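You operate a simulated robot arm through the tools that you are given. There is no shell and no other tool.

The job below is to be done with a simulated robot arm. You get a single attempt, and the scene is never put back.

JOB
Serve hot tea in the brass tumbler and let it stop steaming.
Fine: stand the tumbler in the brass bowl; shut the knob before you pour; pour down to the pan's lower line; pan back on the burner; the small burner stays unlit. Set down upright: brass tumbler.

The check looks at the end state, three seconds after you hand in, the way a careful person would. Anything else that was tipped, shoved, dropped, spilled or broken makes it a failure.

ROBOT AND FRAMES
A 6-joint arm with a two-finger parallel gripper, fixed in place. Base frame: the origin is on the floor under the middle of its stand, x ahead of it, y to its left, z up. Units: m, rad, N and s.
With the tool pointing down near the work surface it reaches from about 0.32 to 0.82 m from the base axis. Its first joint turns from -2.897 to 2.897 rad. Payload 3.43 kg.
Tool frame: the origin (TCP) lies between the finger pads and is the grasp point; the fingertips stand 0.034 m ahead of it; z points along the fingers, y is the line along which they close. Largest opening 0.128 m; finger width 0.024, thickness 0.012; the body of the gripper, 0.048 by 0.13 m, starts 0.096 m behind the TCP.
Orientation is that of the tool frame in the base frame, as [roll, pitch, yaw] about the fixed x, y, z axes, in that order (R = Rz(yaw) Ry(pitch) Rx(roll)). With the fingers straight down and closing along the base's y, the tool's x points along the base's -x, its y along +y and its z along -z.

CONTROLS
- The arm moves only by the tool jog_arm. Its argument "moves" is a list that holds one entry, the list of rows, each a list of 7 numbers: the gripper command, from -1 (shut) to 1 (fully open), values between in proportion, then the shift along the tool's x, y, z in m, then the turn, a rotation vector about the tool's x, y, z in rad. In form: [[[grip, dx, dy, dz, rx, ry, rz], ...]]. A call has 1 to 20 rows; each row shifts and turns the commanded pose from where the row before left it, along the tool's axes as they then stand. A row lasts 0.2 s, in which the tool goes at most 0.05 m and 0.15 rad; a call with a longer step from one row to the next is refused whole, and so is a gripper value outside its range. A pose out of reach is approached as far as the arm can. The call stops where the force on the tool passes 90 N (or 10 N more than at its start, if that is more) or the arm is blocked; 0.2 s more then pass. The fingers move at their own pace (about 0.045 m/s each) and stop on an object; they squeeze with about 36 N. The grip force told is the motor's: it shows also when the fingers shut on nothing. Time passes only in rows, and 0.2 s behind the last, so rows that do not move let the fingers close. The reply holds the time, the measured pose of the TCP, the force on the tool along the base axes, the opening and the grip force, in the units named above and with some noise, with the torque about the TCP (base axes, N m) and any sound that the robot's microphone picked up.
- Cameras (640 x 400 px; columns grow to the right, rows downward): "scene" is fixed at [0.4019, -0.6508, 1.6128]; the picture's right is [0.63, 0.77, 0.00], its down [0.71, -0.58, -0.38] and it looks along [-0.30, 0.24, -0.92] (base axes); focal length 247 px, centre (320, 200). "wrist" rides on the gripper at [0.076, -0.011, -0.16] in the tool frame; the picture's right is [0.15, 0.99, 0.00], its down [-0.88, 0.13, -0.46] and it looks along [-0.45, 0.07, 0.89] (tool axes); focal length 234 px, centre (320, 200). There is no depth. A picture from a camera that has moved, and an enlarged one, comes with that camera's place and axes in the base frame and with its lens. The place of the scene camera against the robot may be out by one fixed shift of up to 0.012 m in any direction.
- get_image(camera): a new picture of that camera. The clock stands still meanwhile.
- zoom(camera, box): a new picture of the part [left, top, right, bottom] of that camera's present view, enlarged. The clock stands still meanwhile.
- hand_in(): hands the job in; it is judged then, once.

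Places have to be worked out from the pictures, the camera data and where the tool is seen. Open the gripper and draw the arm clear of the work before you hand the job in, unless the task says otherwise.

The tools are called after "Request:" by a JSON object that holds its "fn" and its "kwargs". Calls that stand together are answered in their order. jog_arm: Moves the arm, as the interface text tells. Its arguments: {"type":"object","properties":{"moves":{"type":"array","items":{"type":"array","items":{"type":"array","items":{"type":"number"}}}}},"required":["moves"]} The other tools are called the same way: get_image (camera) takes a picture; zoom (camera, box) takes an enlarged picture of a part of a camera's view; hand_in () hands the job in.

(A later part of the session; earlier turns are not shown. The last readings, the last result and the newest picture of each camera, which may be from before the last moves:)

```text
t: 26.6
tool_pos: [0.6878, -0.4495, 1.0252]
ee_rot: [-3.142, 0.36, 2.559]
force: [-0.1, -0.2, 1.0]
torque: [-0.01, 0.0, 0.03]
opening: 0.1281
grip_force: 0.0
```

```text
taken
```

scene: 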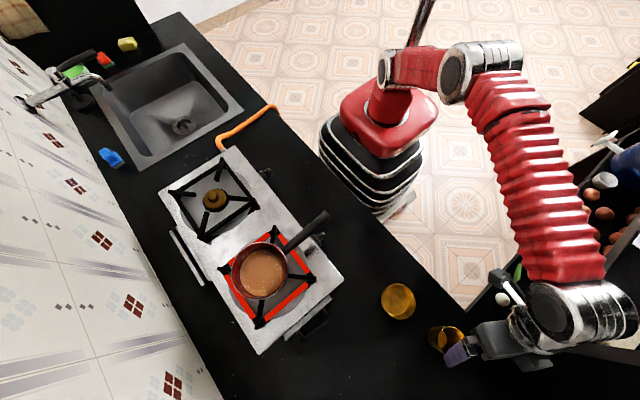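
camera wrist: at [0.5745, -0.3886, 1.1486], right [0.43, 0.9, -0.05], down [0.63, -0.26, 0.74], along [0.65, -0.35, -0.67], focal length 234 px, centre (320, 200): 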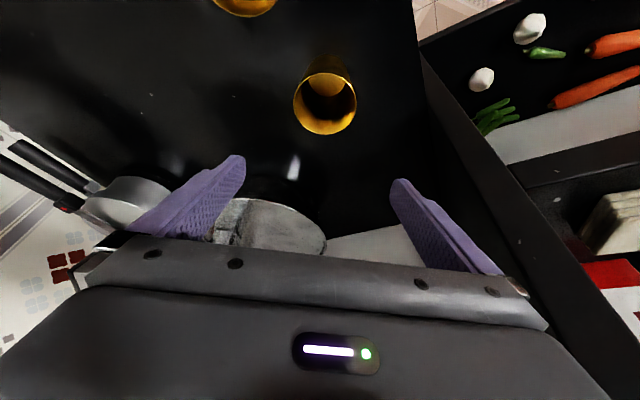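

The tumbler is between the fingers, slightly toward the robot. I'll zoom to fix its centre and check the clearance to the vegetable tray wall.

Request:
{"fn": "zoom", "kwargs": {"camera": "wrist", "box": [270, 40, 380, 150]}}

Request:
{"fn": "zoom", "kwargs": {"camera": "scene", "box": [400, 270, 600, 400]}}

```text
3.64 times, centred on (325, 95) of wrist
camera zoom: at [0.5745, -0.3886, 1.1486], right [0.43, 0.9, -0.05], down [0.63, -0.26, 0.74], along [0.65, -0.35, -0.67], focal length 852 px, centre (302, 582)
```

zoom: 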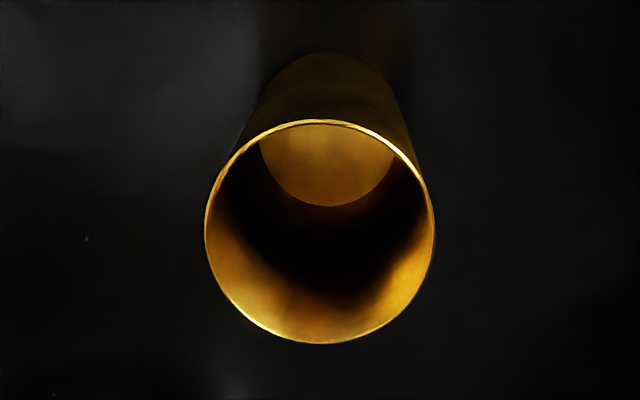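

```text
3.08 times, centred on (500, 335) of scene
camera zoom: at [0.4019, -0.6508, 1.6128], right [0.63, 0.77, 0.0], down [0.71, -0.58, -0.38], along [-0.3, 0.24, -0.92], focal length 761 px, centre (-234, -215)
```

zoom: 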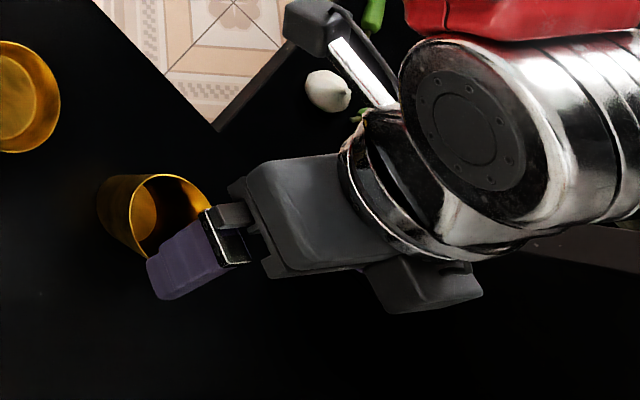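

The tumbler rim is about 0.072 m wide at about (0.680, -0.446, 0.893). I'll lower so the fingertips are about 3 cm below the rim, then close.

Request:
{"fn": "jog_arm", "kwargs": {"moves": [[[1, 0.0135, -0.0004, 0.0291, 0, 0, 0], [1, 0.0135, -0.0004, 0.0291, 0, 0, 0], [1, 0.0135, -0.0004, 0.0291, 0, 0, 0], [1, 0.0135, -0.0004, 0.0291, 0, 0, 0]]]}}

Request:
{"fn": "get_image", "kwargs": {"camera": "wrist"}}

Request:
{"fn": "zoom", "kwargs": {"camera": "scene", "box": [400, 270, 600, 400]}}

```text
t: 27.6
tool_pos: [0.6794, -0.446, 0.893]
ee_rot: [-3.141, 0.359, 2.559]
force: [0.5, 0.4, 0.8]
torque: [-0.01, 0.01, 0.0]
opening: 0.1279
grip_force: 0.1
```

```text
taken
camera wrist: at [0.5655, -0.3863, 1.0178], right [0.43, 0.9, -0.05], down [0.63, -0.26, 0.74], along [0.65, -0.35, -0.68], focal length 234 px, centre (320, 200)
```

wrist: 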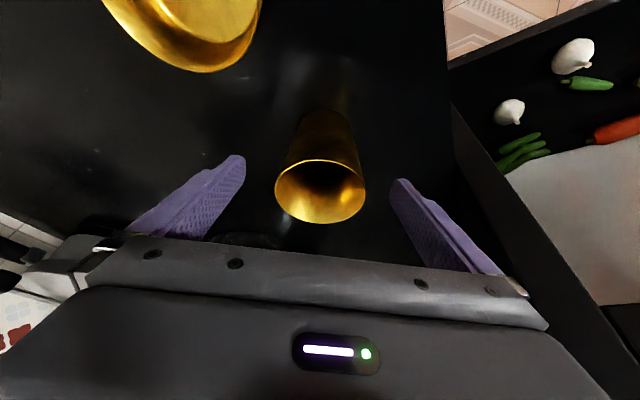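

```text
3.08 times, centred on (500, 335) of scene
camera zoom: at [0.4019, -0.6508, 1.6128], right [0.63, 0.77, 0.0], down [0.71, -0.58, -0.38], along [-0.3, 0.24, -0.92], focal length 761 px, centre (-234, -215)
```

zoom: 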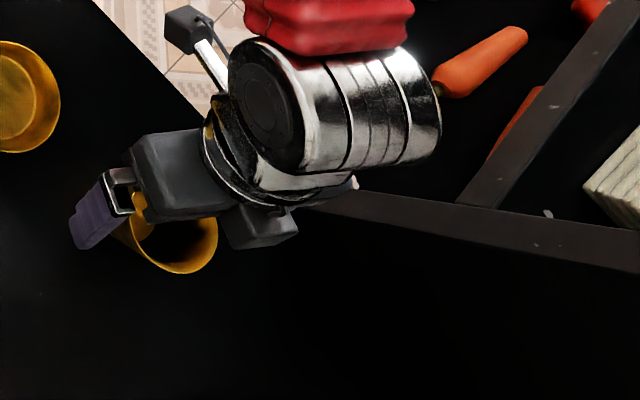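

The rim centre is at about (-0.003, 0.001, +0.009) in the tool frame, well centred. Closing on the tumbler now.

Request:
{"fn": "jog_arm", "kwargs": {"moves": [[[-1, 0, 0, 0, 0, 0, 0], [-1, 0, 0, 0, 0, 0, 0], [-1, 0, 0, 0, 0, 0, 0], [-1, 0, 0, 0, 0, 0, 0], [-1, 0, 0, 0, 0, 0, 0]]]}}

Request:
{"fn": "get_image", "kwargs": {"camera": "wrist"}}

```text
t: 28.8
tool_pos: [0.6778, -0.4466, 0.8937]
ee_rot: [-3.139, 0.359, 2.559]
force: [0.1, 0.0, -0.2]
torque: [-0.08, 0.0, 0.0]
opening: 0.0705
grip_force: 35.6
```

```text
taken
camera wrist: at [0.5657, -0.3863, 1.0181], right [0.43, 0.9, -0.05], down [0.63, -0.26, 0.74], along [0.65, -0.35, -0.68], focal length 234 px, centre (320, 200)
```

wrist: 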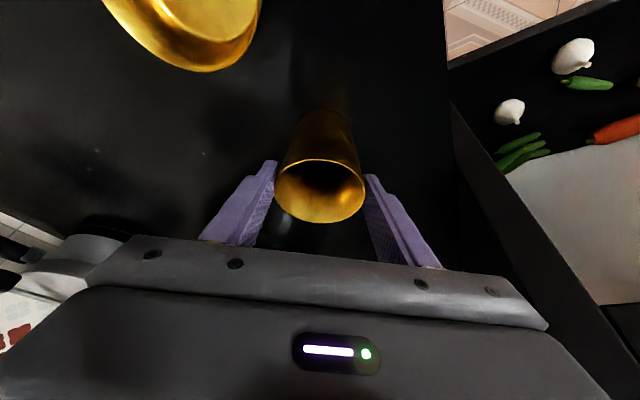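

Firm grip (opening 0.0705, 35.6 N). Lifting straight up 10 cm, then a check.

Request:
{"fn": "jog_arm", "kwargs": {"moves": [[[-1, -0.006, 0, -0.0155, 0, 0, 0], [-1, -0.01, 0, -0.026, 0, 0, 0], [-1, -0.01, 0, -0.026, 0, 0, 0], [-1, -0.01, 0, -0.026, 0, 0, 0]]]}}

Request:
{"fn": "get_image", "kwargs": {"camera": "wrist"}}

Request:
{"fn": "get_image", "kwargs": {"camera": "scene"}}

```text
t: 29.8
tool_pos: [0.6786, -0.4478, 0.9966]
ee_rot: [-3.139, 0.358, 2.559]
force: [0.2, -0.1, -1.1]
torque: [0.01, 0.02, 0.02]
opening: 0.0708
grip_force: 36.1
```

```text
taken
camera wrist: at [0.566, -0.3878, 1.1204], right [0.43, 0.9, -0.05], down [0.63, -0.26, 0.74], along [0.65, -0.35, -0.68], focal length 234 px, centre (320, 200)
```

wrist: 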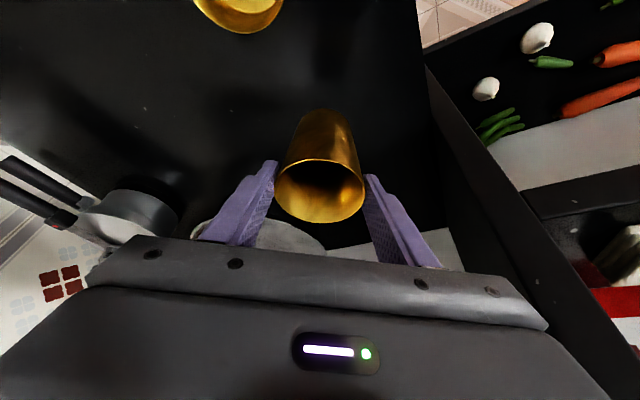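

```text
taken
```

scene: 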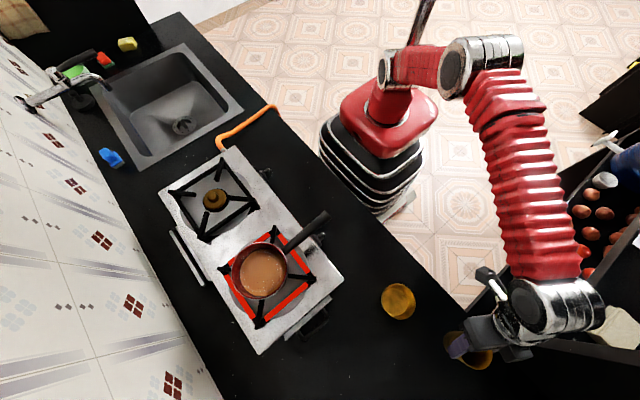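

The tumbler hangs upright, about 1.1 N. Moving horizontally over the bowl.

Request:
{"fn": "jog_arm", "kwargs": {"moves": [[[-1, 0.0252, -0.0244, -0.00945, 0, 0, 0], [-1, 0.0252, -0.0244, -0.00945, 0, 0, 0], [-1, 0.0252, -0.0244, -0.00945, 0, 0, 0], [-1, 0.0252, -0.0244, -0.00945, 0, 0, 0]]]}}

Request:
{"fn": "get_image", "kwargs": {"camera": "wrist"}}

Request:
{"fn": "zoom", "kwargs": {"camera": "scene", "box": [330, 240, 490, 360]}}

```text
t: 30.8
tool_pos: [0.5378, -0.4661, 0.9934]
ee_rot: [-3.139, 0.359, 2.557]
force: [-0.4, 0.2, -1.3]
torque: [-0.01, 0.03, 0.0]
opening: 0.0708
grip_force: 36.5
```

```text
taken
camera wrist: at [0.4248, -0.4056, 1.1177], right [0.43, 0.9, -0.05], down [0.63, -0.26, 0.74], along [0.65, -0.35, -0.67], focal length 234 px, centre (320, 200)
```

wrist: 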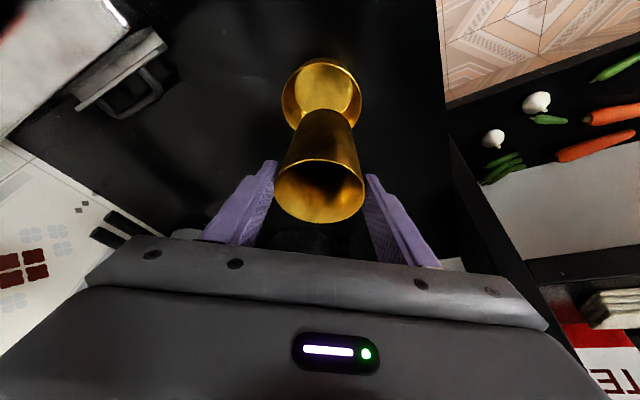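

```text
3.33 times, centred on (410, 300) of scene
camera zoom: at [0.4019, -0.6508, 1.6128], right [0.63, 0.77, 0.0], down [0.71, -0.58, -0.38], along [-0.3, 0.24, -0.92], focal length 825 px, centre (20, -133)
```

zoom: 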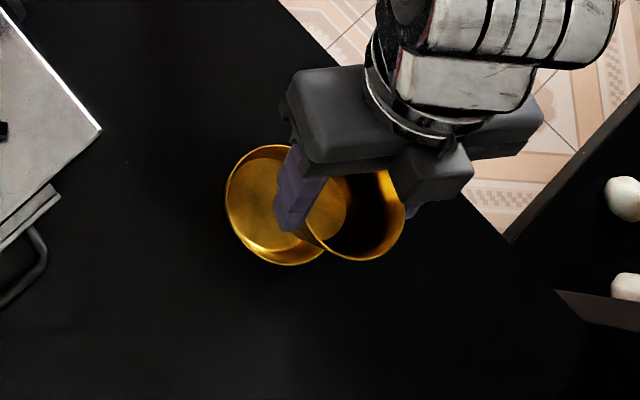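

I'll zoom on the bowl beneath the tumbler to correct the alignment.

Request:
{"fn": "zoom", "kwargs": {"camera": "wrist", "box": [250, 40, 390, 230]}}

```text
2.11 times, centred on (320, 135) of wrist
camera zoom: at [0.4248, -0.4056, 1.1177], right [0.43, 0.9, -0.05], down [0.63, -0.26, 0.74], along [0.65, -0.35, -0.67], focal length 493 px, centre (320, 337)
```

zoom: 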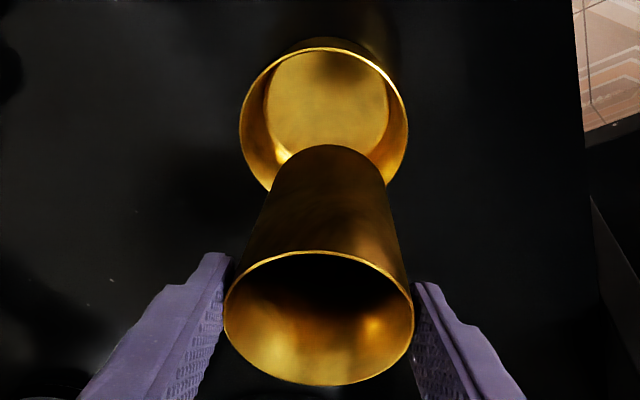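

The tumbler axis is about (0.543, -0.468) and the bowl centre about (0.537, -0.471), a shift of roughly 6 mm and 3 mm. I'll correct that and lower most of the way.

Request:
{"fn": "jog_arm", "kwargs": {"moves": [[[-1, 0.0032, -0.0058, -0.0012, 0, 0, 0], [-1, 0.0077, 0, 0.0206, 0, 0, 0], [-1, 0.0077, 0, 0.0206, 0, 0, 0], [-1, 0.0077, 0, 0.0206, 0, 0, 0], [-1, 0.0055, 0, 0.0145, 0, 0, 0], [-1, 0, 0, 0, 0, 0, 0]]]}}

Request:
{"fn": "get_image", "kwargs": {"camera": "wrist"}}

Request:
{"fn": "zoom", "kwargs": {"camera": "scene", "box": [350, 250, 470, 350]}}

```text
t: 32.2
tool_pos: [0.5292, -0.4702, 0.9125]
ee_rot: [-3.14, 0.358, 2.559]
force: [0.4, -0.8, -0.6]
torque: [0.02, -0.01, 0.03]
opening: 0.0708
grip_force: 36.1
```

```text
taken
camera wrist: at [0.4169, -0.4102, 1.0368], right [0.43, 0.9, -0.05], down [0.63, -0.26, 0.74], along [0.65, -0.35, -0.68], focal length 234 px, centre (320, 200)
```

wrist: 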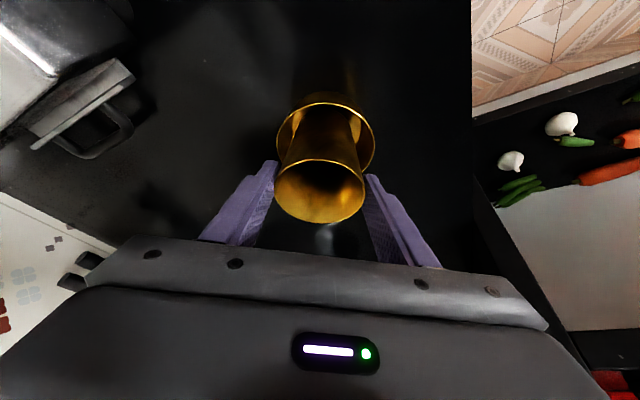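

```text
4.00 times, centred on (410, 300) of scene
camera zoom: at [0.4019, -0.6508, 1.6128], right [0.63, 0.77, 0.0], down [0.71, -0.58, -0.38], along [-0.3, 0.24, -0.92], focal length 990 px, centre (-40, -200)
```

zoom: 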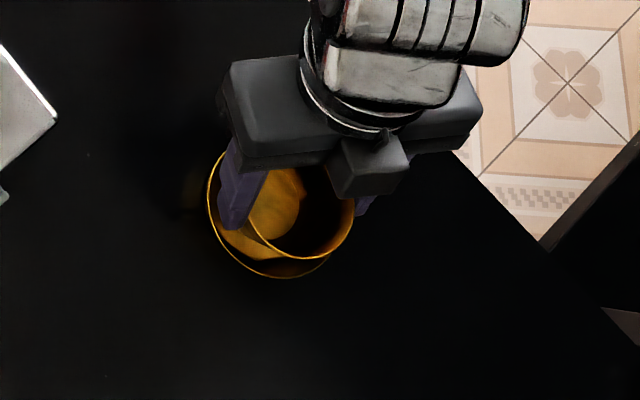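

Request:
{"fn": "zoom", "kwargs": {"camera": "wrist", "box": [260, 80, 390, 230]}}

```text
2.67 times, centred on (325, 155) of wrist
camera zoom: at [0.4169, -0.4102, 1.0368], right [0.43, 0.9, -0.05], down [0.63, -0.26, 0.74], along [0.65, -0.35, -0.68], focal length 624 px, centre (307, 320)
```

zoom: 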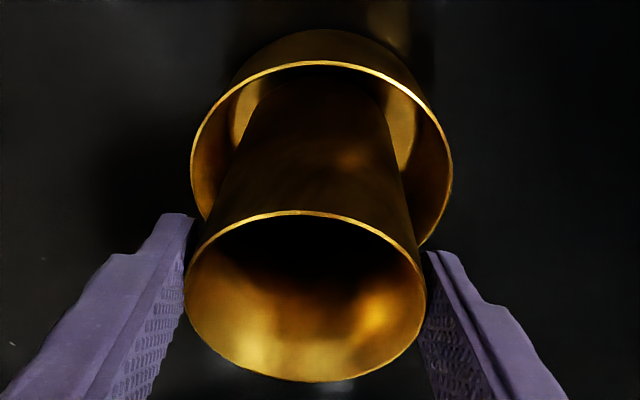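

Tumbler and bowl axes agree to about 2 mm. I'll nudge 2 mm sideways and lower in small steps, watching the force.

Request:
{"fn": "jog_arm", "kwargs": {"moves": [[[-1, 0, 0.002, 0, 0, 0, 0], [-1, 0.0014, 0, 0.00375, 0, 0, 0], [-1, 0.0014, 0, 0.00375, 0, 0, 0], [-1, 0.0011, 0, 0.0028, 0, 0, 0], [-1, 0, 0, 0, 0, 0, 0]]]}}

Request:
{"fn": "zoom", "kwargs": {"camera": "wrist", "box": [260, 80, 390, 230]}}

```text
t: 33.4
tool_pos: [0.5287, -0.4684, 0.9017]
ee_rot: [-3.138, 0.359, 2.557]
force: [0.0, -0.6, -1.0]
torque: [0.02, 0.01, 0.02]
opening: 0.071
grip_force: 35.7
```

```text
2.67 times, centred on (325, 155) of wrist
camera zoom: at [0.4165, -0.4084, 1.0258], right [0.43, 0.9, -0.05], down [0.63, -0.26, 0.74], along [0.65, -0.35, -0.68], focal length 624 px, centre (307, 320)
```

zoom: 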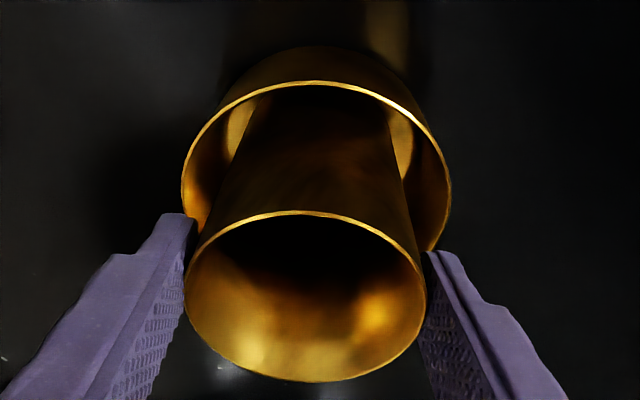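

No contact yet; the tumbler bottom is at about z 0.805. Continuing down in 2 mm steps.

Request:
{"fn": "jog_arm", "kwargs": {"moves": [[[-1, 0.0007, 0, 0.0019, 0, 0, 0], [-1, 0.0007, 0, 0.0019, 0, 0, 0], [-1, 0, 0, 0, 0, 0, 0]]]}}

```text
t: 34.2
tool_pos: [0.5286, -0.4681, 0.8978]
ee_rot: [-3.14, 0.357, 2.559]
force: [-1.0, 1.2, 4.0]
torque: [-0.06, 0.16, 0.01]
opening: 0.0708
grip_force: 36.1
```

Contact with the bowl floor (+4 N). Releasing the tumbler.

Request:
{"fn": "jog_arm", "kwargs": {"moves": [[[0.3, 0, 0, 0, 0, 0, 0], [0.6, 0, 0, 0, 0, 0, 0], [1, 0, 0, 0, 0, 0, 0], [1, 0, 0, 0, 0, 0, 0]]]}}

Request:
{"fn": "zoom", "kwargs": {"camera": "wrist", "box": [240, 60, 400, 240]}}

Request:
{"fn": "zoom", "kwargs": {"camera": "scene", "box": [350, 250, 470, 350]}}

```text
t: 35.2
tool_pos: [0.5302, -0.468, 0.8961]
ee_rot: [-3.14, 0.357, 2.56]
force: [-0.8, -0.4, -0.2]
torque: [-0.04, -0.01, -0.02]
opening: 0.1279
grip_force: 0.1
```

```text
2.22 times, centred on (320, 150) of wrist
camera zoom: at [0.4162, -0.4081, 1.0216], right [0.43, 0.9, -0.05], down [0.63, -0.26, 0.74], along [0.65, -0.35, -0.68], focal length 520 px, centre (320, 311)
```

zoom: 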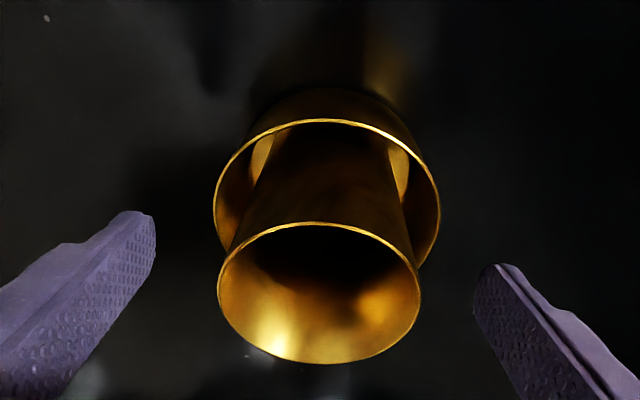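

```text
4.00 times, centred on (410, 300) of scene
camera zoom: at [0.4019, -0.6508, 1.6128], right [0.63, 0.77, 0.0], down [0.71, -0.58, -0.38], along [-0.3, 0.24, -0.92], focal length 990 px, centre (-40, -200)
```

zoom: 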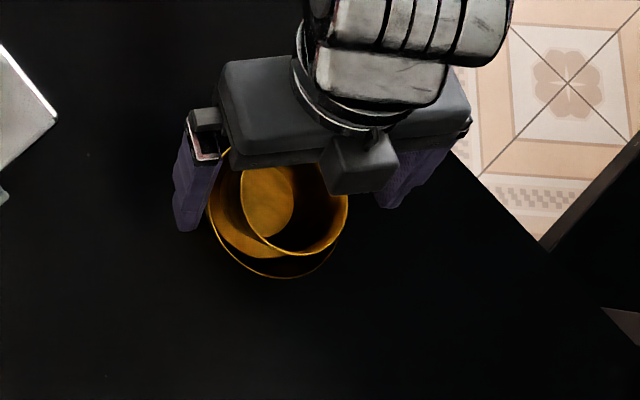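

The tumbler stands in the bowl. Raising straight up and looking.

Request:
{"fn": "jog_arm", "kwargs": {"moves": [[[1, -0.007, 0, -0.0187, 0, 0, 0], [1, -0.0147, 0, -0.0393, 0, 0, 0], [1, -0.0147, 0, -0.0393, 0, 0, 0], [1, -0.0147, 0, -0.0393, 0, 0, 0], [1, -0.0147, 0, -0.0393, 0, 0, 0], [1, -0.0147, 0, -0.0393, 0, 0, 0]]]}}

Request:
{"fn": "get_image", "kwargs": {"camera": "wrist"}}

Request:
{"fn": "get_image", "kwargs": {"camera": "scene"}}

```text
t: 36.6
tool_pos: [0.5264, -0.4703, 1.1271]
ee_rot: [-3.139, 0.359, 2.559]
force: [0.3, -1.0, -0.5]
torque: [-0.01, -0.02, 0.0]
opening: 0.1282
grip_force: 0.0
```

```text
taken
camera wrist: at [0.4131, -0.4097, 1.251], right [0.43, 0.9, -0.05], down [0.63, -0.26, 0.73], along [0.65, -0.35, -0.68], focal length 234 px, centre (320, 200)
```

wrist: 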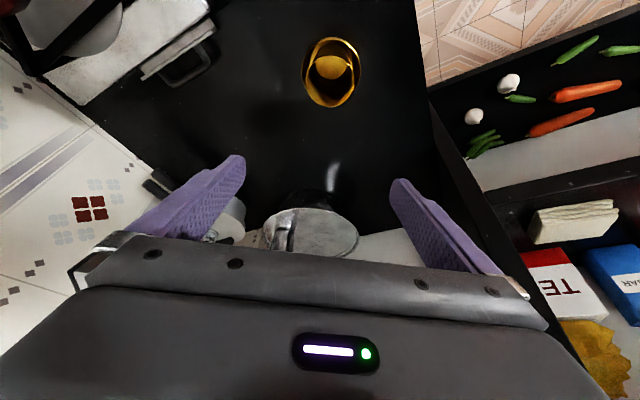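

```text
taken
```

scene: 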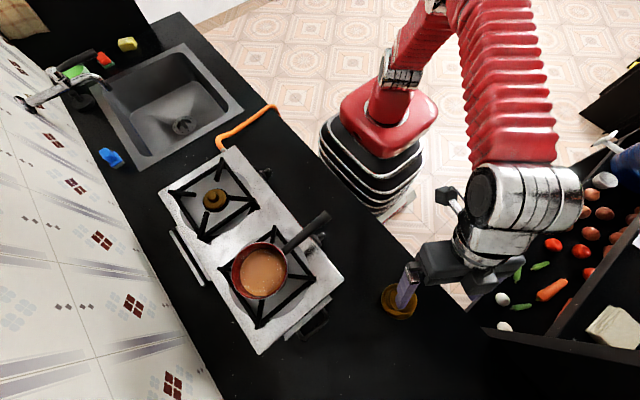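

The tumbler is upright in the bowl. Now I'll look for the pan's inner lines in the scene camera before planning the pan grasp.

Request:
{"fn": "zoom", "kwargs": {"camera": "scene", "box": [225, 235, 300, 305]}}

Request:
{"fn": "zoom", "kwargs": {"camera": "scene", "box": [270, 200, 345, 260]}}

Request:
{"fn": "zoom", "kwargs": {"camera": "wrist", "box": [280, 20, 380, 130]}}

```text
5.71 times, centred on (262, 270) of scene
camera zoom: at [0.4019, -0.6508, 1.6128], right [0.63, 0.77, 0.0], down [0.71, -0.58, -0.38], along [-0.3, 0.24, -0.92], focal length 1414 px, centre (649, -200)
```

zoom: 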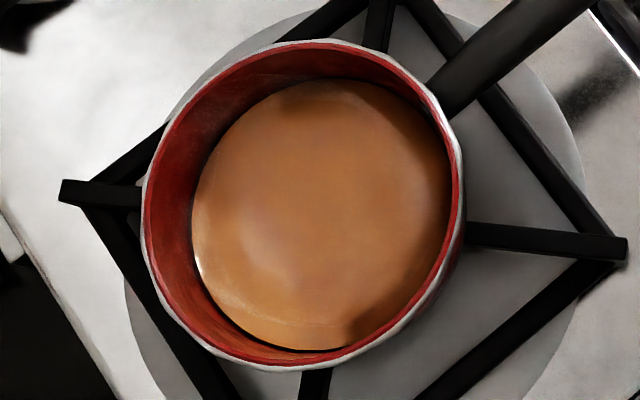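

```text
6.67 times, centred on (308, 230) of scene
camera zoom: at [0.4019, -0.6508, 1.6128], right [0.63, 0.77, 0.0], down [0.71, -0.58, -0.38], along [-0.3, 0.24, -0.92], focal length 1649 px, centre (403, 0)
```

zoom: 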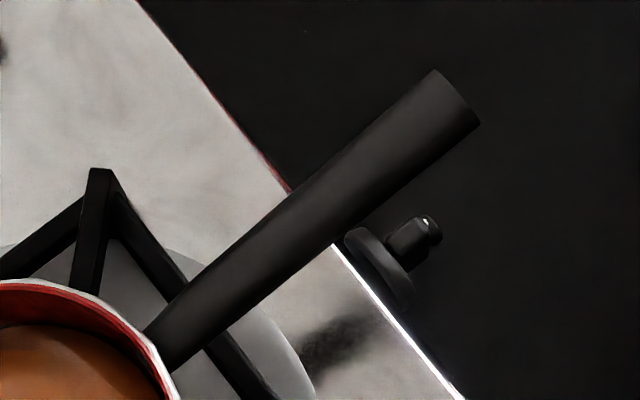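

```text
3.64 times, centred on (330, 75) of wrist
camera zoom: at [0.4131, -0.4097, 1.251], right [0.43, 0.9, -0.05], down [0.63, -0.26, 0.73], along [0.65, -0.35, -0.68], focal length 852 px, centre (284, 654)
```

zoom: 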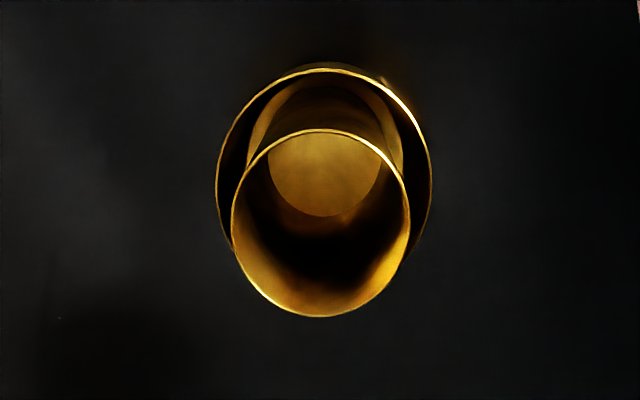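

The tumbler sits centred in the bowl. From triangulation the pan rim centre is about (0.258, -0.718, 1.016). The handle runs along +y to its end at (0.26, -0.511, 1.043), sloping about 10°, with tea about 35 mm below the rim. I'll turn the tool to lie along the handle (pointing to -y, slightly down) well to the +x side of it.

Request:
{"fn": "jog_arm", "kwargs": {"moves": [[[1, 0, 0, 0, 0.0495, 0, 0.1321], [1, 0, 0, 0, 0.0495, 0, 0.1321], [1, 0, 0, 0, 0.0495, 0, 0.1321], [1, 0, 0, 0, 0.0495, 0, 0.1321], [1, 0, 0, 0, 0.0495, 0, 0.1321], [1, 0, 0, 0, 0.0495, 0, 0.1321], [1, 0, 0, 0, 0.0495, 0, 0.1321], [1, 0, 0, 0, 0, -0.148, 0], [1, 0, 0, 0, 0, -0.148, 0], [1, 0, 0, 0, 0, -0.148, 0], [1, 0, 0, 0, 0, -0.148, 0], [1, 0, 0, 0, 0, -0.148, 0], [1, 0, 0, 0, 0, -0.148, 0], [1, 0, 0, 0, 0, -0.148, 0]]]}}

Request:
{"fn": "get_image", "kwargs": {"camera": "wrist"}}

Request:
{"fn": "get_image", "kwargs": {"camera": "scene"}}

```text
t: 39.6
tool_pos: [0.528, -0.4702, 1.1296]
ee_rot: [-3.138, 1.397, 1.574]
force: [0.2, -0.4, 0.2]
torque: [-0.02, 0.01, -0.04]
opening: 0.1279
grip_force: 0.1
```

```text
taken
camera wrist: at [0.5169, -0.2992, 1.082], right [0.99, 0.03, -0.14], down [0.13, 0.3, 0.95], along [0.07, -0.95, 0.29], focal length 234 px, centre (320, 200)
```

wrist: 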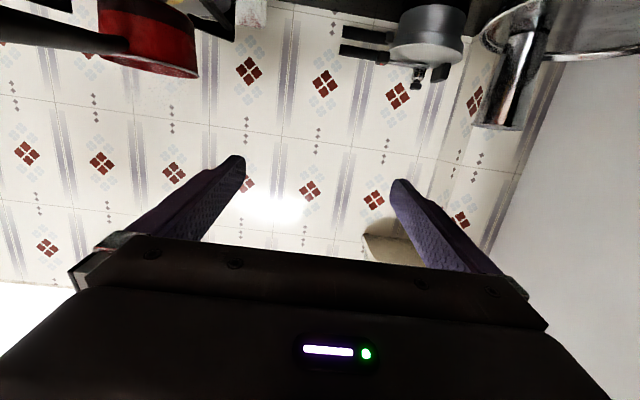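

```text
taken
```

scene: 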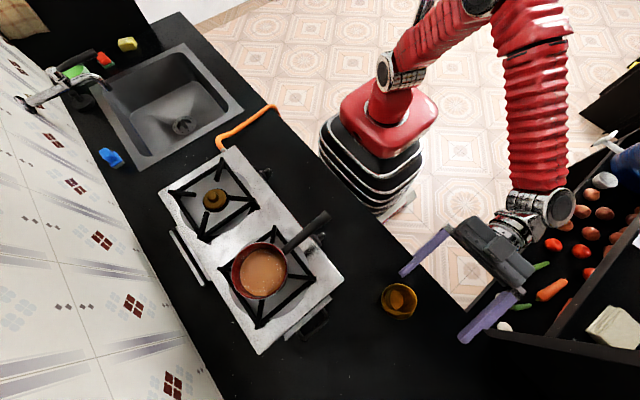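

The pose is reachable, and this view shows the pan from the side. I'll zoom in to measure the handle slope and rim height.

Request:
{"fn": "zoom", "kwargs": {"camera": "wrist", "box": [0, 0, 240, 130]}}

Request:
{"fn": "zoom", "kwargs": {"camera": "scene", "box": [350, 250, 440, 340]}}

```text
2.67 times, centred on (120, 65) of wrist
camera zoom: at [0.5169, -0.2992, 1.082], right [0.99, 0.03, -0.14], down [0.13, 0.3, 0.95], along [0.07, -0.95, 0.29], focal length 624 px, centre (853, 560)
```

zoom: 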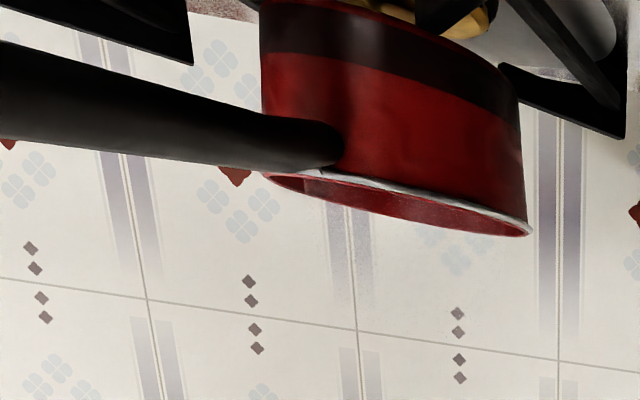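

```text
4.44 times, centred on (395, 295) of scene
camera zoom: at [0.4019, -0.6508, 1.6128], right [0.63, 0.77, 0.0], down [0.71, -0.58, -0.38], along [-0.3, 0.24, -0.92], focal length 1100 px, centre (-13, -222)
```

zoom: 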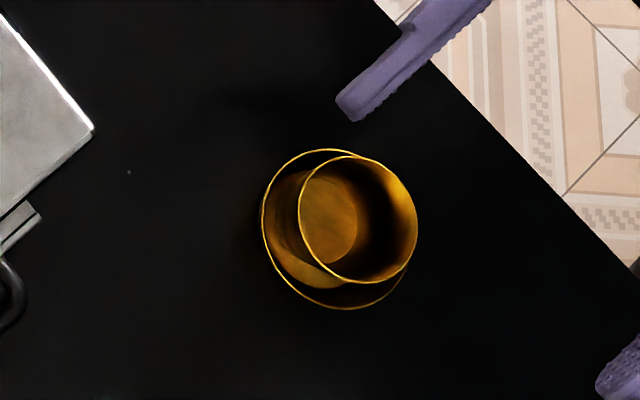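

The handle axis fits z ≈ 1.041 + 0.176·(y+0.525), a 10° slope that matches my tool tilt. I'll roll the tool so the fingers go above and below the handle (about 25° off vertical) and move to a point 11 cm to the +x side of it.

Request:
{"fn": "jog_arm", "kwargs": {"moves": [[[0.3, 0, 0, 0, 0, 0, -0.1418], [0.3, 0, 0, 0, 0, 0, -0.1418], [0.3, 0, 0, 0, 0, 0, -0.1418], [0.3, 0, 0, 0, 0, 0, -0.1418], [0.3, 0, 0, 0, 0, 0, -0.1418], [0.3, 0, 0, 0, 0, 0, -0.1418], [0.3, 0, 0, 0, 0, 0, -0.1418], [0.3, 0, 0, 0, 0, 0, -0.1418], [0.3, 0.0352, 0.0007, 0.0261, 0, 0, 0], [0.3, 0.0352, 0.0007, 0.0261, 0, 0, 0], [0.3, 0.0352, 0.0007, 0.0261, 0, 0, 0], [0.3, 0.0352, 0.0007, 0.0261, 0, 0, 0], [0.3, 0.0352, 0.0007, 0.0261, 0, 0, 0]]]}}

Request:
{"fn": "get_image", "kwargs": {"camera": "wrist"}}

Request:
{"fn": "get_image", "kwargs": {"camera": "scene"}}

```text
t: 42.4
tool_pos: [0.3683, -0.5829, 1.0291]
ee_rot: [-1.763, 0.43, 3.06]
force: [0.0, 0.8, -0.1]
torque: [-0.02, -0.02, -0.03]
opening: 0.0832
grip_force: 0.1
```

```text
taken
camera wrist: at [0.2933, -0.4226, 1.0374], right [0.29, 0.17, -0.94], down [0.85, 0.4, 0.33], along [0.44, -0.9, -0.03], focal length 234 px, centre (320, 200)
```

wrist: 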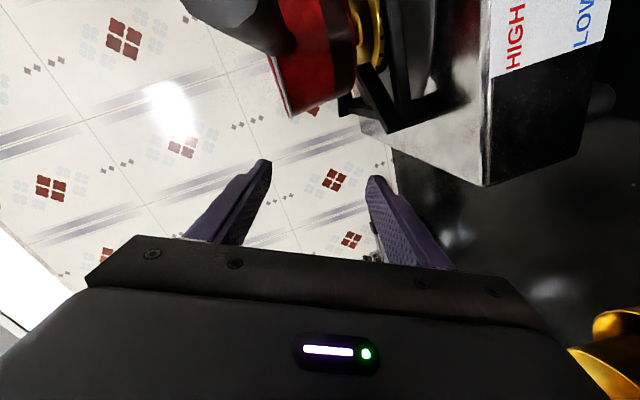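

```text
taken
```

scene: 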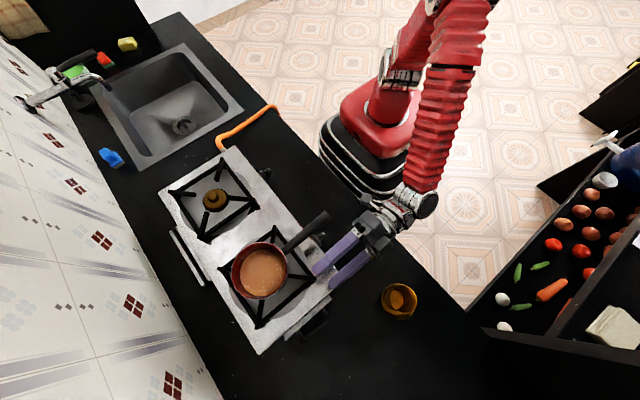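

The gripper sits level with the handle on its +x side. Sliding -x so the handle comes between the fingers.

Request:
{"fn": "jog_arm", "kwargs": {"moves": [[[0.3, 0.0327, -0.0159, 0.0006, 0, 0, 0], [0.3, 0.0327, -0.0159, 0.0006, 0, 0, 0], [0.3, 0.0328, -0.0158, 0.0006, 0, 0, 0]]]}}

Request:
{"fn": "get_image", "kwargs": {"camera": "wrist"}}

Request:
{"fn": "zoom", "kwargs": {"camera": "scene", "box": [240, 180, 400, 290]}}

```text
t: 43.2
tool_pos: [0.2593, -0.5849, 1.0303]
ee_rot: [-1.763, 0.429, 3.059]
force: [0.0, -0.3, -0.1]
torque: [0.0, 0.01, 0.01]
opening: 0.0834
grip_force: 0.1
```

```text
taken
camera wrist: at [0.1842, -0.425, 1.0384], right [0.29, 0.17, -0.94], down [0.85, 0.4, 0.33], along [0.44, -0.9, -0.03], focal length 234 px, centre (320, 200)
```

wrist: 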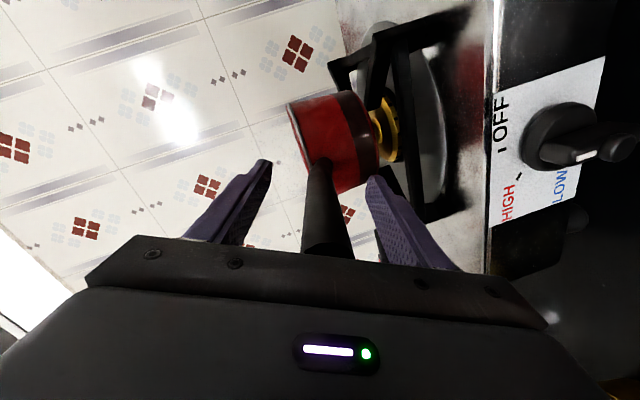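

```text
3.64 times, centred on (320, 235) of scene
camera zoom: at [0.4019, -0.6508, 1.6128], right [0.63, 0.77, 0.0], down [0.71, -0.58, -0.38], along [-0.3, 0.24, -0.92], focal length 900 px, centre (320, 73)
```

zoom: 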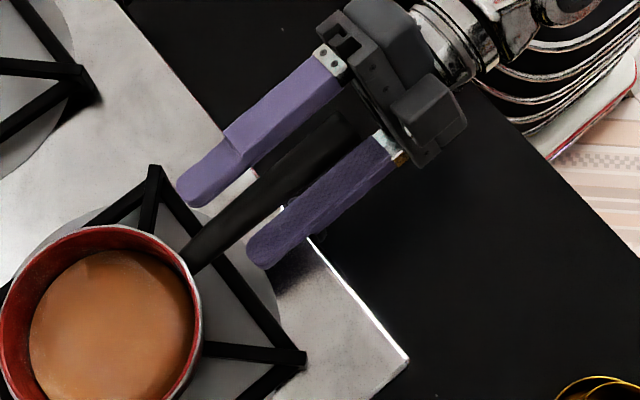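

The handle is centred between the fingers. Closing on it.

Request:
{"fn": "jog_arm", "kwargs": {"moves": [[[-1, 0, 0, 0, 0, 0, 0], [-1, 0, 0, 0, 0, 0, 0], [-1, 0, 0, 0, 0, 0, 0], [-1, 0, 0, 0, 0, 0, 0], [-1, 0, 0, 0, 0, 0, 0]]]}}

Request:
{"fn": "get_image", "kwargs": {"camera": "wrist"}}

Request:
{"fn": "zoom", "kwargs": {"camera": "scene", "box": [220, 180, 380, 310]}}

```text
t: 44.4
tool_pos: [0.2569, -0.5868, 1.0334]
ee_rot: [-1.759, 0.431, 3.06]
force: [-6.8, 0.1, 9.0]
torque: [-1.74, 0.06, -0.99]
opening: 0.0246
grip_force: 36.0
```

```text
taken
camera wrist: at [0.1838, -0.4254, 1.0395], right [0.29, 0.16, -0.94], down [0.85, 0.4, 0.33], along [0.43, -0.9, -0.02], focal length 234 px, centre (320, 200)
```

wrist: 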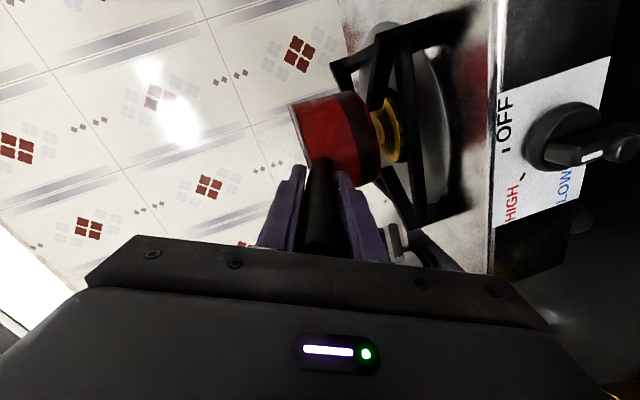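

```text
3.08 times, centred on (300, 245) of scene
camera zoom: at [0.4019, -0.6508, 1.6128], right [0.63, 0.77, 0.0], down [0.71, -0.58, -0.38], along [-0.3, 0.24, -0.92], focal length 761 px, centre (382, 62)
```

zoom: 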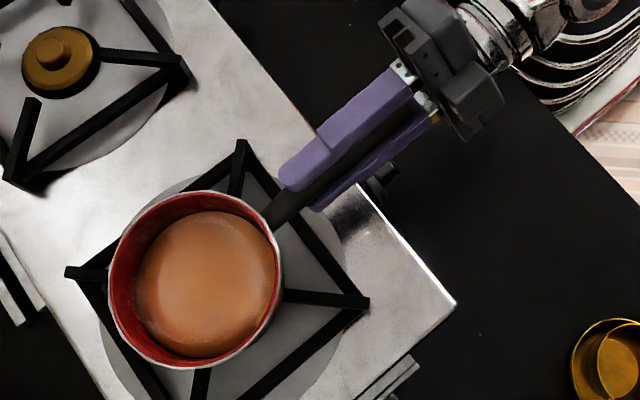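

Gripped (opening 0.0246). I'll lift slowly 3 cm and check whether the pan droops or slips.

Request:
{"fn": "jog_arm", "kwargs": {"moves": [[[-1, -0.0021, -0.0045, -0.0009, 0, 0, 0], [-1, -0.0042, -0.0089, -0.0017, 0, 0, 0], [-1, -0.0042, -0.0089, -0.0017, 0, 0, 0], [-1, -0.0042, -0.0089, -0.0017, 0, 0, 0], [-1, 0, 0, 0, 0, 0, 0]]]}}

Request:
{"fn": "get_image", "kwargs": {"camera": "wrist"}}

Request:
{"fn": "zoom", "kwargs": {"camera": "scene", "box": [220, 180, 380, 310]}}

```text
t: 45.6
tool_pos: [0.2613, -0.5837, 1.0654]
ee_rot: [-1.765, 0.43, 3.059]
force: [-0.5, 0.2, -6.0]
torque: [0.68, 0.04, 0.0]
opening: 0.0243
grip_force: 36.0
```

```text
taken
camera wrist: at [0.1871, -0.4247, 1.0729], right [0.29, 0.17, -0.94], down [0.85, 0.4, 0.33], along [0.44, -0.9, -0.03], focal length 234 px, centre (320, 200)
```

wrist: 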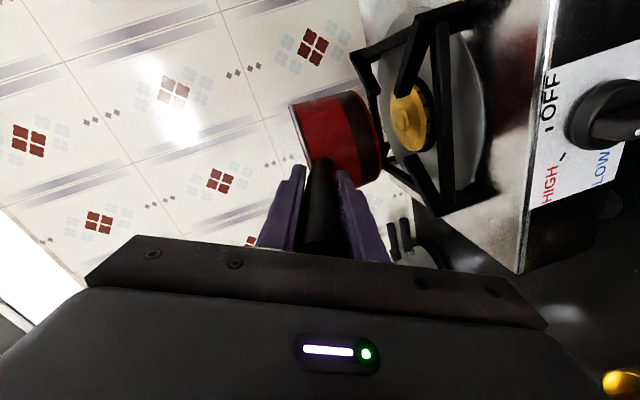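

```text
3.08 times, centred on (300, 245) of scene
camera zoom: at [0.4019, -0.6508, 1.6128], right [0.63, 0.77, 0.0], down [0.71, -0.58, -0.38], along [-0.3, 0.24, -0.92], focal length 761 px, centre (382, 62)
```

zoom: 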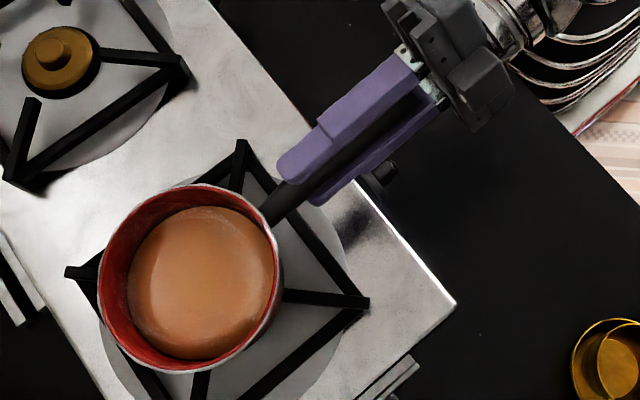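

The pan lifts cleanly: about 6.0 N, 0.68 N·m, and no slip in the wrist view. I'll raise it a bit more and carry it smoothly toward the tumbler, stopping to its -x side.

Request:
{"fn": "jog_arm", "kwargs": {"moves": [[[-1, -0.0052, -0.0112, -0.0022, 0, 0, 0], [-1, -0.0052, -0.0112, -0.0022, 0, 0, 0], [-1, -0.0039, 0.0034, -0.0084, 0, 0, 0], [-1, -0.0039, 0.0034, -0.0084, 0, 0, 0], [-1, -0.0077, 0.0069, -0.0168, 0, 0, 0], [-1, -0.0077, 0.0069, -0.0168, 0, 0, 0], [-1, -0.0077, 0.0069, -0.0168, 0, 0, 0], [-1, -0.0077, 0.0069, -0.0168, 0, 0, 0], [-1, -0.0077, 0.0069, -0.0168, 0, 0, 0], [-1, -0.0077, 0.0069, -0.0168, 0, 0, 0], [-1, -0.0077, 0.0069, -0.0168, 0, 0, 0], [-1, -0.0077, 0.0069, -0.0168, 0, 0, 0], [-1, -0.0039, 0.0034, -0.0084, 0, 0, 0]]]}}

Request:
{"fn": "get_image", "kwargs": {"camera": "scene"}}

Request:
{"fn": "get_image", "kwargs": {"camera": "wrist"}}

```text
t: 48.4
tool_pos: [0.3548, -0.4245, 1.0874]
ee_rot: [-1.765, 0.427, 3.06]
force: [0.0, 0.0, -5.9]
torque: [0.66, 0.02, 0.01]
opening: 0.0243
grip_force: 36.2
```

```text
taken
```

scene: 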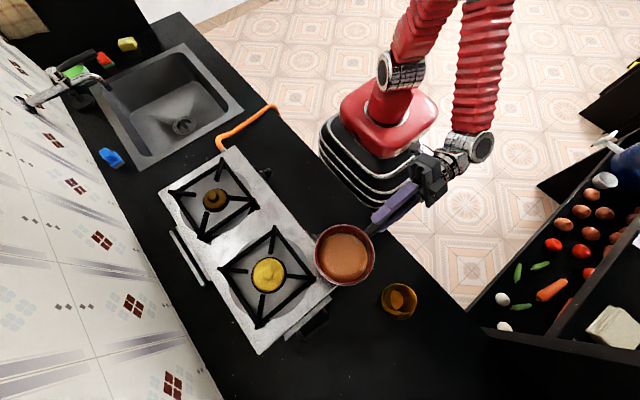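

```text
taken
camera wrist: at [0.2821, -0.2634, 1.0957], right [0.28, 0.17, -0.94], down [0.85, 0.4, 0.33], along [0.44, -0.9, -0.03], focal length 234 px, centre (320, 200)
```

wrist: 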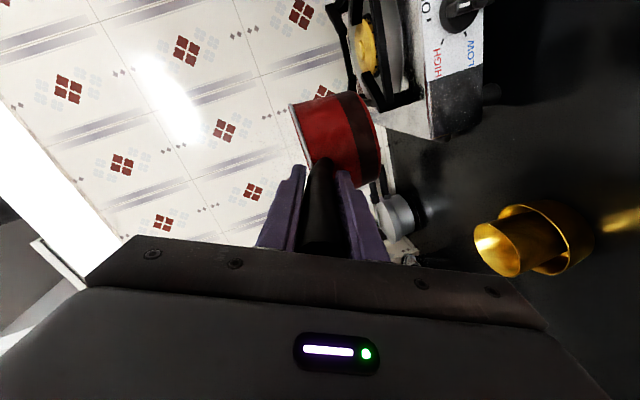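

Carried steadily (5.9 N). Before moving on I'll zoom in on the pan interior for the marked lines.

Request:
{"fn": "zoom", "kwargs": {"camera": "scene", "box": [305, 215, 385, 295]}}

```text
5.00 times, centred on (345, 255) of scene
camera zoom: at [0.4019, -0.6508, 1.6128], right [0.63, 0.77, 0.0], down [0.71, -0.58, -0.38], along [-0.3, 0.24, -0.92], focal length 1237 px, centre (195, -75)
```

zoom: 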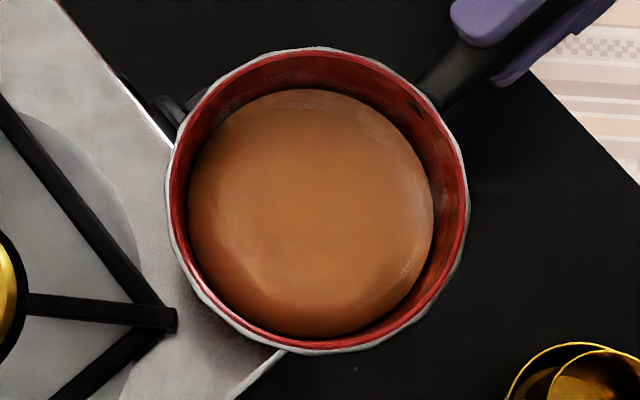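

No line is visible above the tea; the lower line must be submerged. I'll continue to the spot beside the tumbler and begin with a gentle 20° roll toward +x, which is still below the pour angle.

Request:
{"fn": "jog_arm", "kwargs": {"moves": [[[-1, -0.0035, 0.0032, -0.0079, 0, 0, 0], [-1, -0.007, 0.0063, -0.0157, 0, 0, 0], [-1, -0.007, 0.0063, -0.0157, 0, 0, 0], [-1, -0.007, 0.0063, -0.0157, 0, 0, 0], [-1, -0.007, 0.0063, -0.0157, 0, 0, 0], [-1, -0.0035, 0.0032, -0.0079, 0, 0, 0], [-1, 0, 0, 0, 0, 0, -0.05], [-1, 0, 0, 0, 0, 0, -0.06], [-1, 0, 0, 0, 0, 0, -0.06], [-1, 0, 0, 0, 0, 0, -0.06], [-1, 0, 0, 0, 0, 0, -0.06], [-1, 0, 0, 0, 0, 0, -0.06], [-1, 0, 0, 0, 0, 0, 0]]]}}

Request:
{"fn": "get_image", "kwargs": {"camera": "scene"}}

Request:
{"fn": "zoom", "kwargs": {"camera": "scene", "box": [340, 200, 440, 330]}}

Request:
{"fn": "get_image", "kwargs": {"camera": "wrist"}}

```text
t: 51.2
tool_pos: [0.4013, -0.3444, 1.0889]
ee_rot: [-1.748, 0.085, 3.126]
force: [0.5, 0.2, -5.8]
torque: [0.68, -0.06, -0.01]
opening: 0.0245
grip_force: 36.0
```

```text
taken
```

scene: 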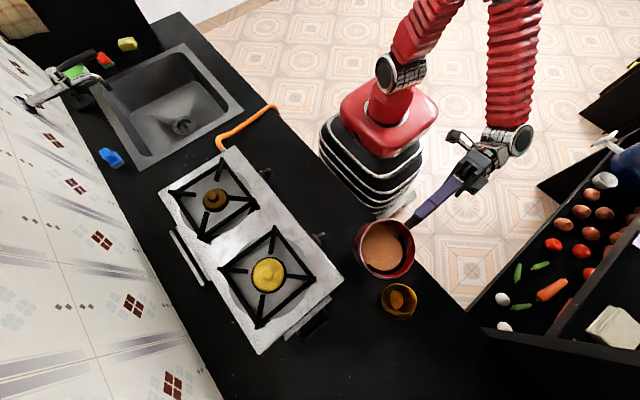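

```text
3.08 times, centred on (390, 265) of scene
camera zoom: at [0.4019, -0.6508, 1.6128], right [0.63, 0.77, 0.0], down [0.71, -0.58, -0.38], along [-0.3, 0.24, -0.92], focal length 761 px, centre (105, 0)
```

zoom: 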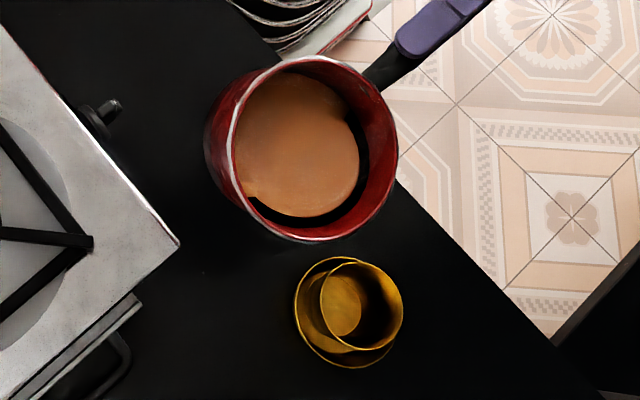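

```text
taken
camera wrist: at [0.3236, -0.1883, 1.1231], right [-0.06, 0.17, -0.98], down [0.89, 0.46, 0.03], along [0.45, -0.87, -0.18], focal length 234 px, centre (320, 200)
```

wrist: 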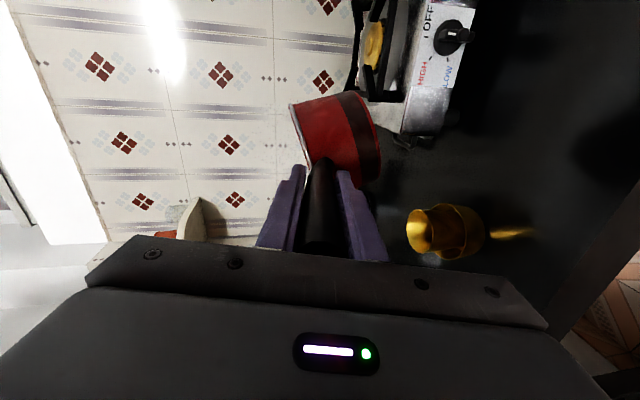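

The pan is held at a 20° roll toward +x. I'll zoom in closely on the tea surface to see how it sits and whether a line shows.

Request:
{"fn": "zoom", "kwargs": {"camera": "scene", "box": [350, 215, 425, 285]}}

```text
5.71 times, centred on (388, 250) of scene
camera zoom: at [0.4019, -0.6508, 1.6128], right [0.63, 0.77, 0.0], down [0.71, -0.58, -0.38], along [-0.3, 0.24, -0.92], focal length 1414 px, centre (-66, -86)
```

zoom: 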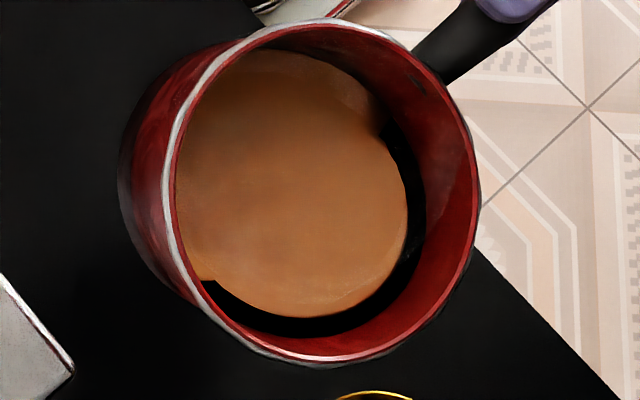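

What looks like a dark band is a gap beside the level tea surface as the pan tilts. I'll now bring the lip over toward the tumbler, lower it, and stop at 25°, just below the flow angle, to check alignment visually.

Request:
{"fn": "jog_arm", "kwargs": {"moves": [[[-1, -0.0053, 0.0118, 0.0018, 0, 0, 0], [-1, -0.0053, 0.0118, 0.0018, 0, 0, 0], [-1, -0.0053, 0.0118, 0.0018, 0, 0, 0], [-1, -0.0053, 0.0118, 0.0018, 0, 0, 0], [-1, -0.0053, 0.0118, 0.0018, 0, 0, 0], [-1, -0.0053, 0.0118, 0.0018, 0, 0, 0], [-1, -0.0053, 0.0118, 0.0018, 0, 0, 0], [-1, -0.0053, 0.0118, 0.0018, 0, 0, 0], [-1, 0, 0, 0, 0, 0, -0.04], [-1, 0, 0, 0, 0, 0, -0.04], [-1, 0, 0, 0, 0, 0, 0]]]}}

Request:
{"fn": "zoom", "kwargs": {"camera": "scene", "box": [340, 230, 450, 330]}}

Request:
{"fn": "get_image", "kwargs": {"camera": "wrist"}}

```text
t: 53.6
tool_pos: [0.451, -0.3423, 0.9977]
ee_rot: [-1.745, 0.006, 3.14]
force: [0.1, 0.5, -7.0]
torque: [0.71, -0.06, -0.01]
opening: 0.0245
grip_force: 35.6
```

```text
4.00 times, centred on (395, 280) of scene
camera zoom: at [0.4019, -0.6508, 1.6128], right [0.63, 0.77, 0.0], down [0.71, -0.58, -0.38], along [-0.3, 0.24, -0.92], focal length 990 px, centre (20, -120)
```

zoom: 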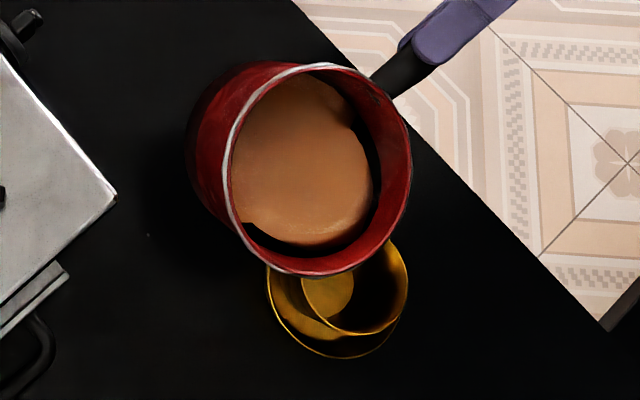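

```text
taken
camera wrist: at [0.3756, -0.1872, 1.0379], right [-0.14, 0.17, -0.97], down [0.88, 0.47, -0.04], along [0.45, -0.87, -0.22], focal length 234 px, centre (320, 200)
```

wrist: 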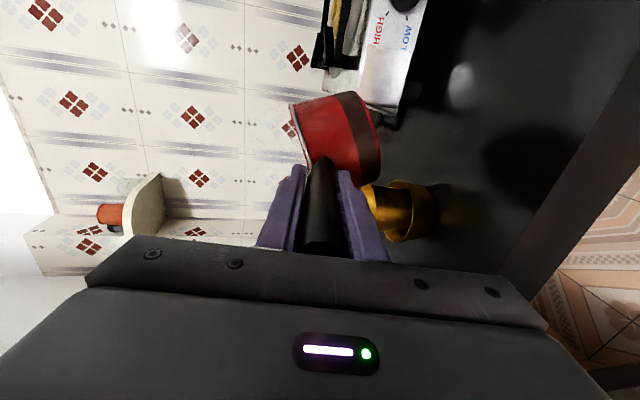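

Alignment looks good: the lip is at about (0.518, -0.474, 0.96), roughly 1.6 cm short of the tumbler centre and in line in y. I'll roll slowly on to about 30°, where flow should begin.

Request:
{"fn": "jog_arm", "kwargs": {"moves": [[[-1, -0.0004, 0.0015, 0.0002, 0, 0, -0.025], [-1, -0.0004, 0.0015, 0.0002, 0, 0, -0.025], [-1, -0.0004, 0.0015, 0.0002, 0, 0, -0.025], [-1, -0.0004, 0.0015, 0.0002, 0, 0, -0.025], [-1, 0, 0, 0, 0, 0, 0]]]}}

Request:
{"fn": "zoom", "kwargs": {"camera": "scene", "box": [340, 230, 450, 330]}}

```text
t: 54.8
tool_pos: [0.4534, -0.3412, 0.992]
ee_rot: [-1.746, -0.093, -3.127]
force: [-0.1, 0.1, -6.6]
torque: [0.64, -0.13, 0.03]
opening: 0.0244
grip_force: 36.4
```

```text
4.00 times, centred on (395, 280) of scene
camera zoom: at [0.4019, -0.6508, 1.6128], right [0.63, 0.77, 0.0], down [0.71, -0.58, -0.38], along [-0.3, 0.24, -0.92], focal length 990 px, centre (20, -120)
```

zoom: 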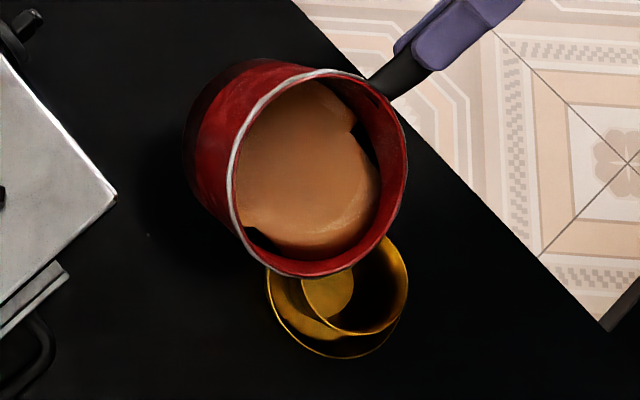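

No flow yet at 30°. Continuing slowly to about 36°.

Request:
{"fn": "jog_arm", "kwargs": {"moves": [[[-1, -0.0006, -0.001, -0.0002, 0, 0, -0.025], [-1, -0.0006, -0.001, -0.0002, 0, 0, -0.025], [-1, -0.0006, -0.001, -0.0002, 0, 0, -0.025], [-1, -0.0006, -0.001, -0.0002, 0, 0, -0.025], [-1, 0, 0, 0, 0, 0, 0]]]}}

Request:
{"fn": "zoom", "kwargs": {"camera": "scene", "box": [340, 230, 450, 330]}}

```text
t: 56.0
tool_pos: [0.4563, -0.3414, 0.9963]
ee_rot: [-1.749, -0.192, -3.108]
force: [-0.3, -0.2, -5.0]
torque: [0.69, -0.14, 0.0]
opening: 0.0242
grip_force: 35.6
```

```text
4.00 times, centred on (395, 280) of scene
camera zoom: at [0.4019, -0.6508, 1.6128], right [0.63, 0.77, 0.0], down [0.71, -0.58, -0.38], along [-0.3, 0.24, -0.92], focal length 990 px, centre (20, -120)
```

zoom: 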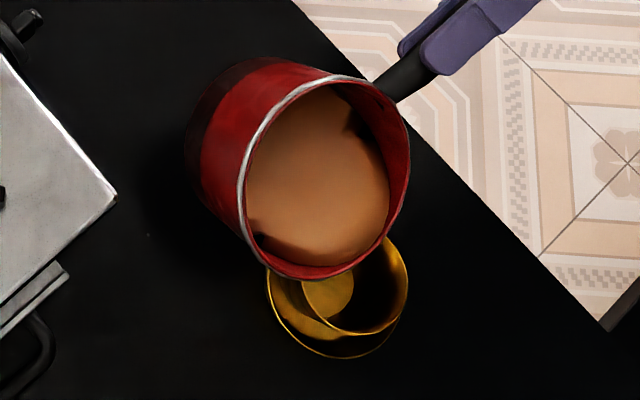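

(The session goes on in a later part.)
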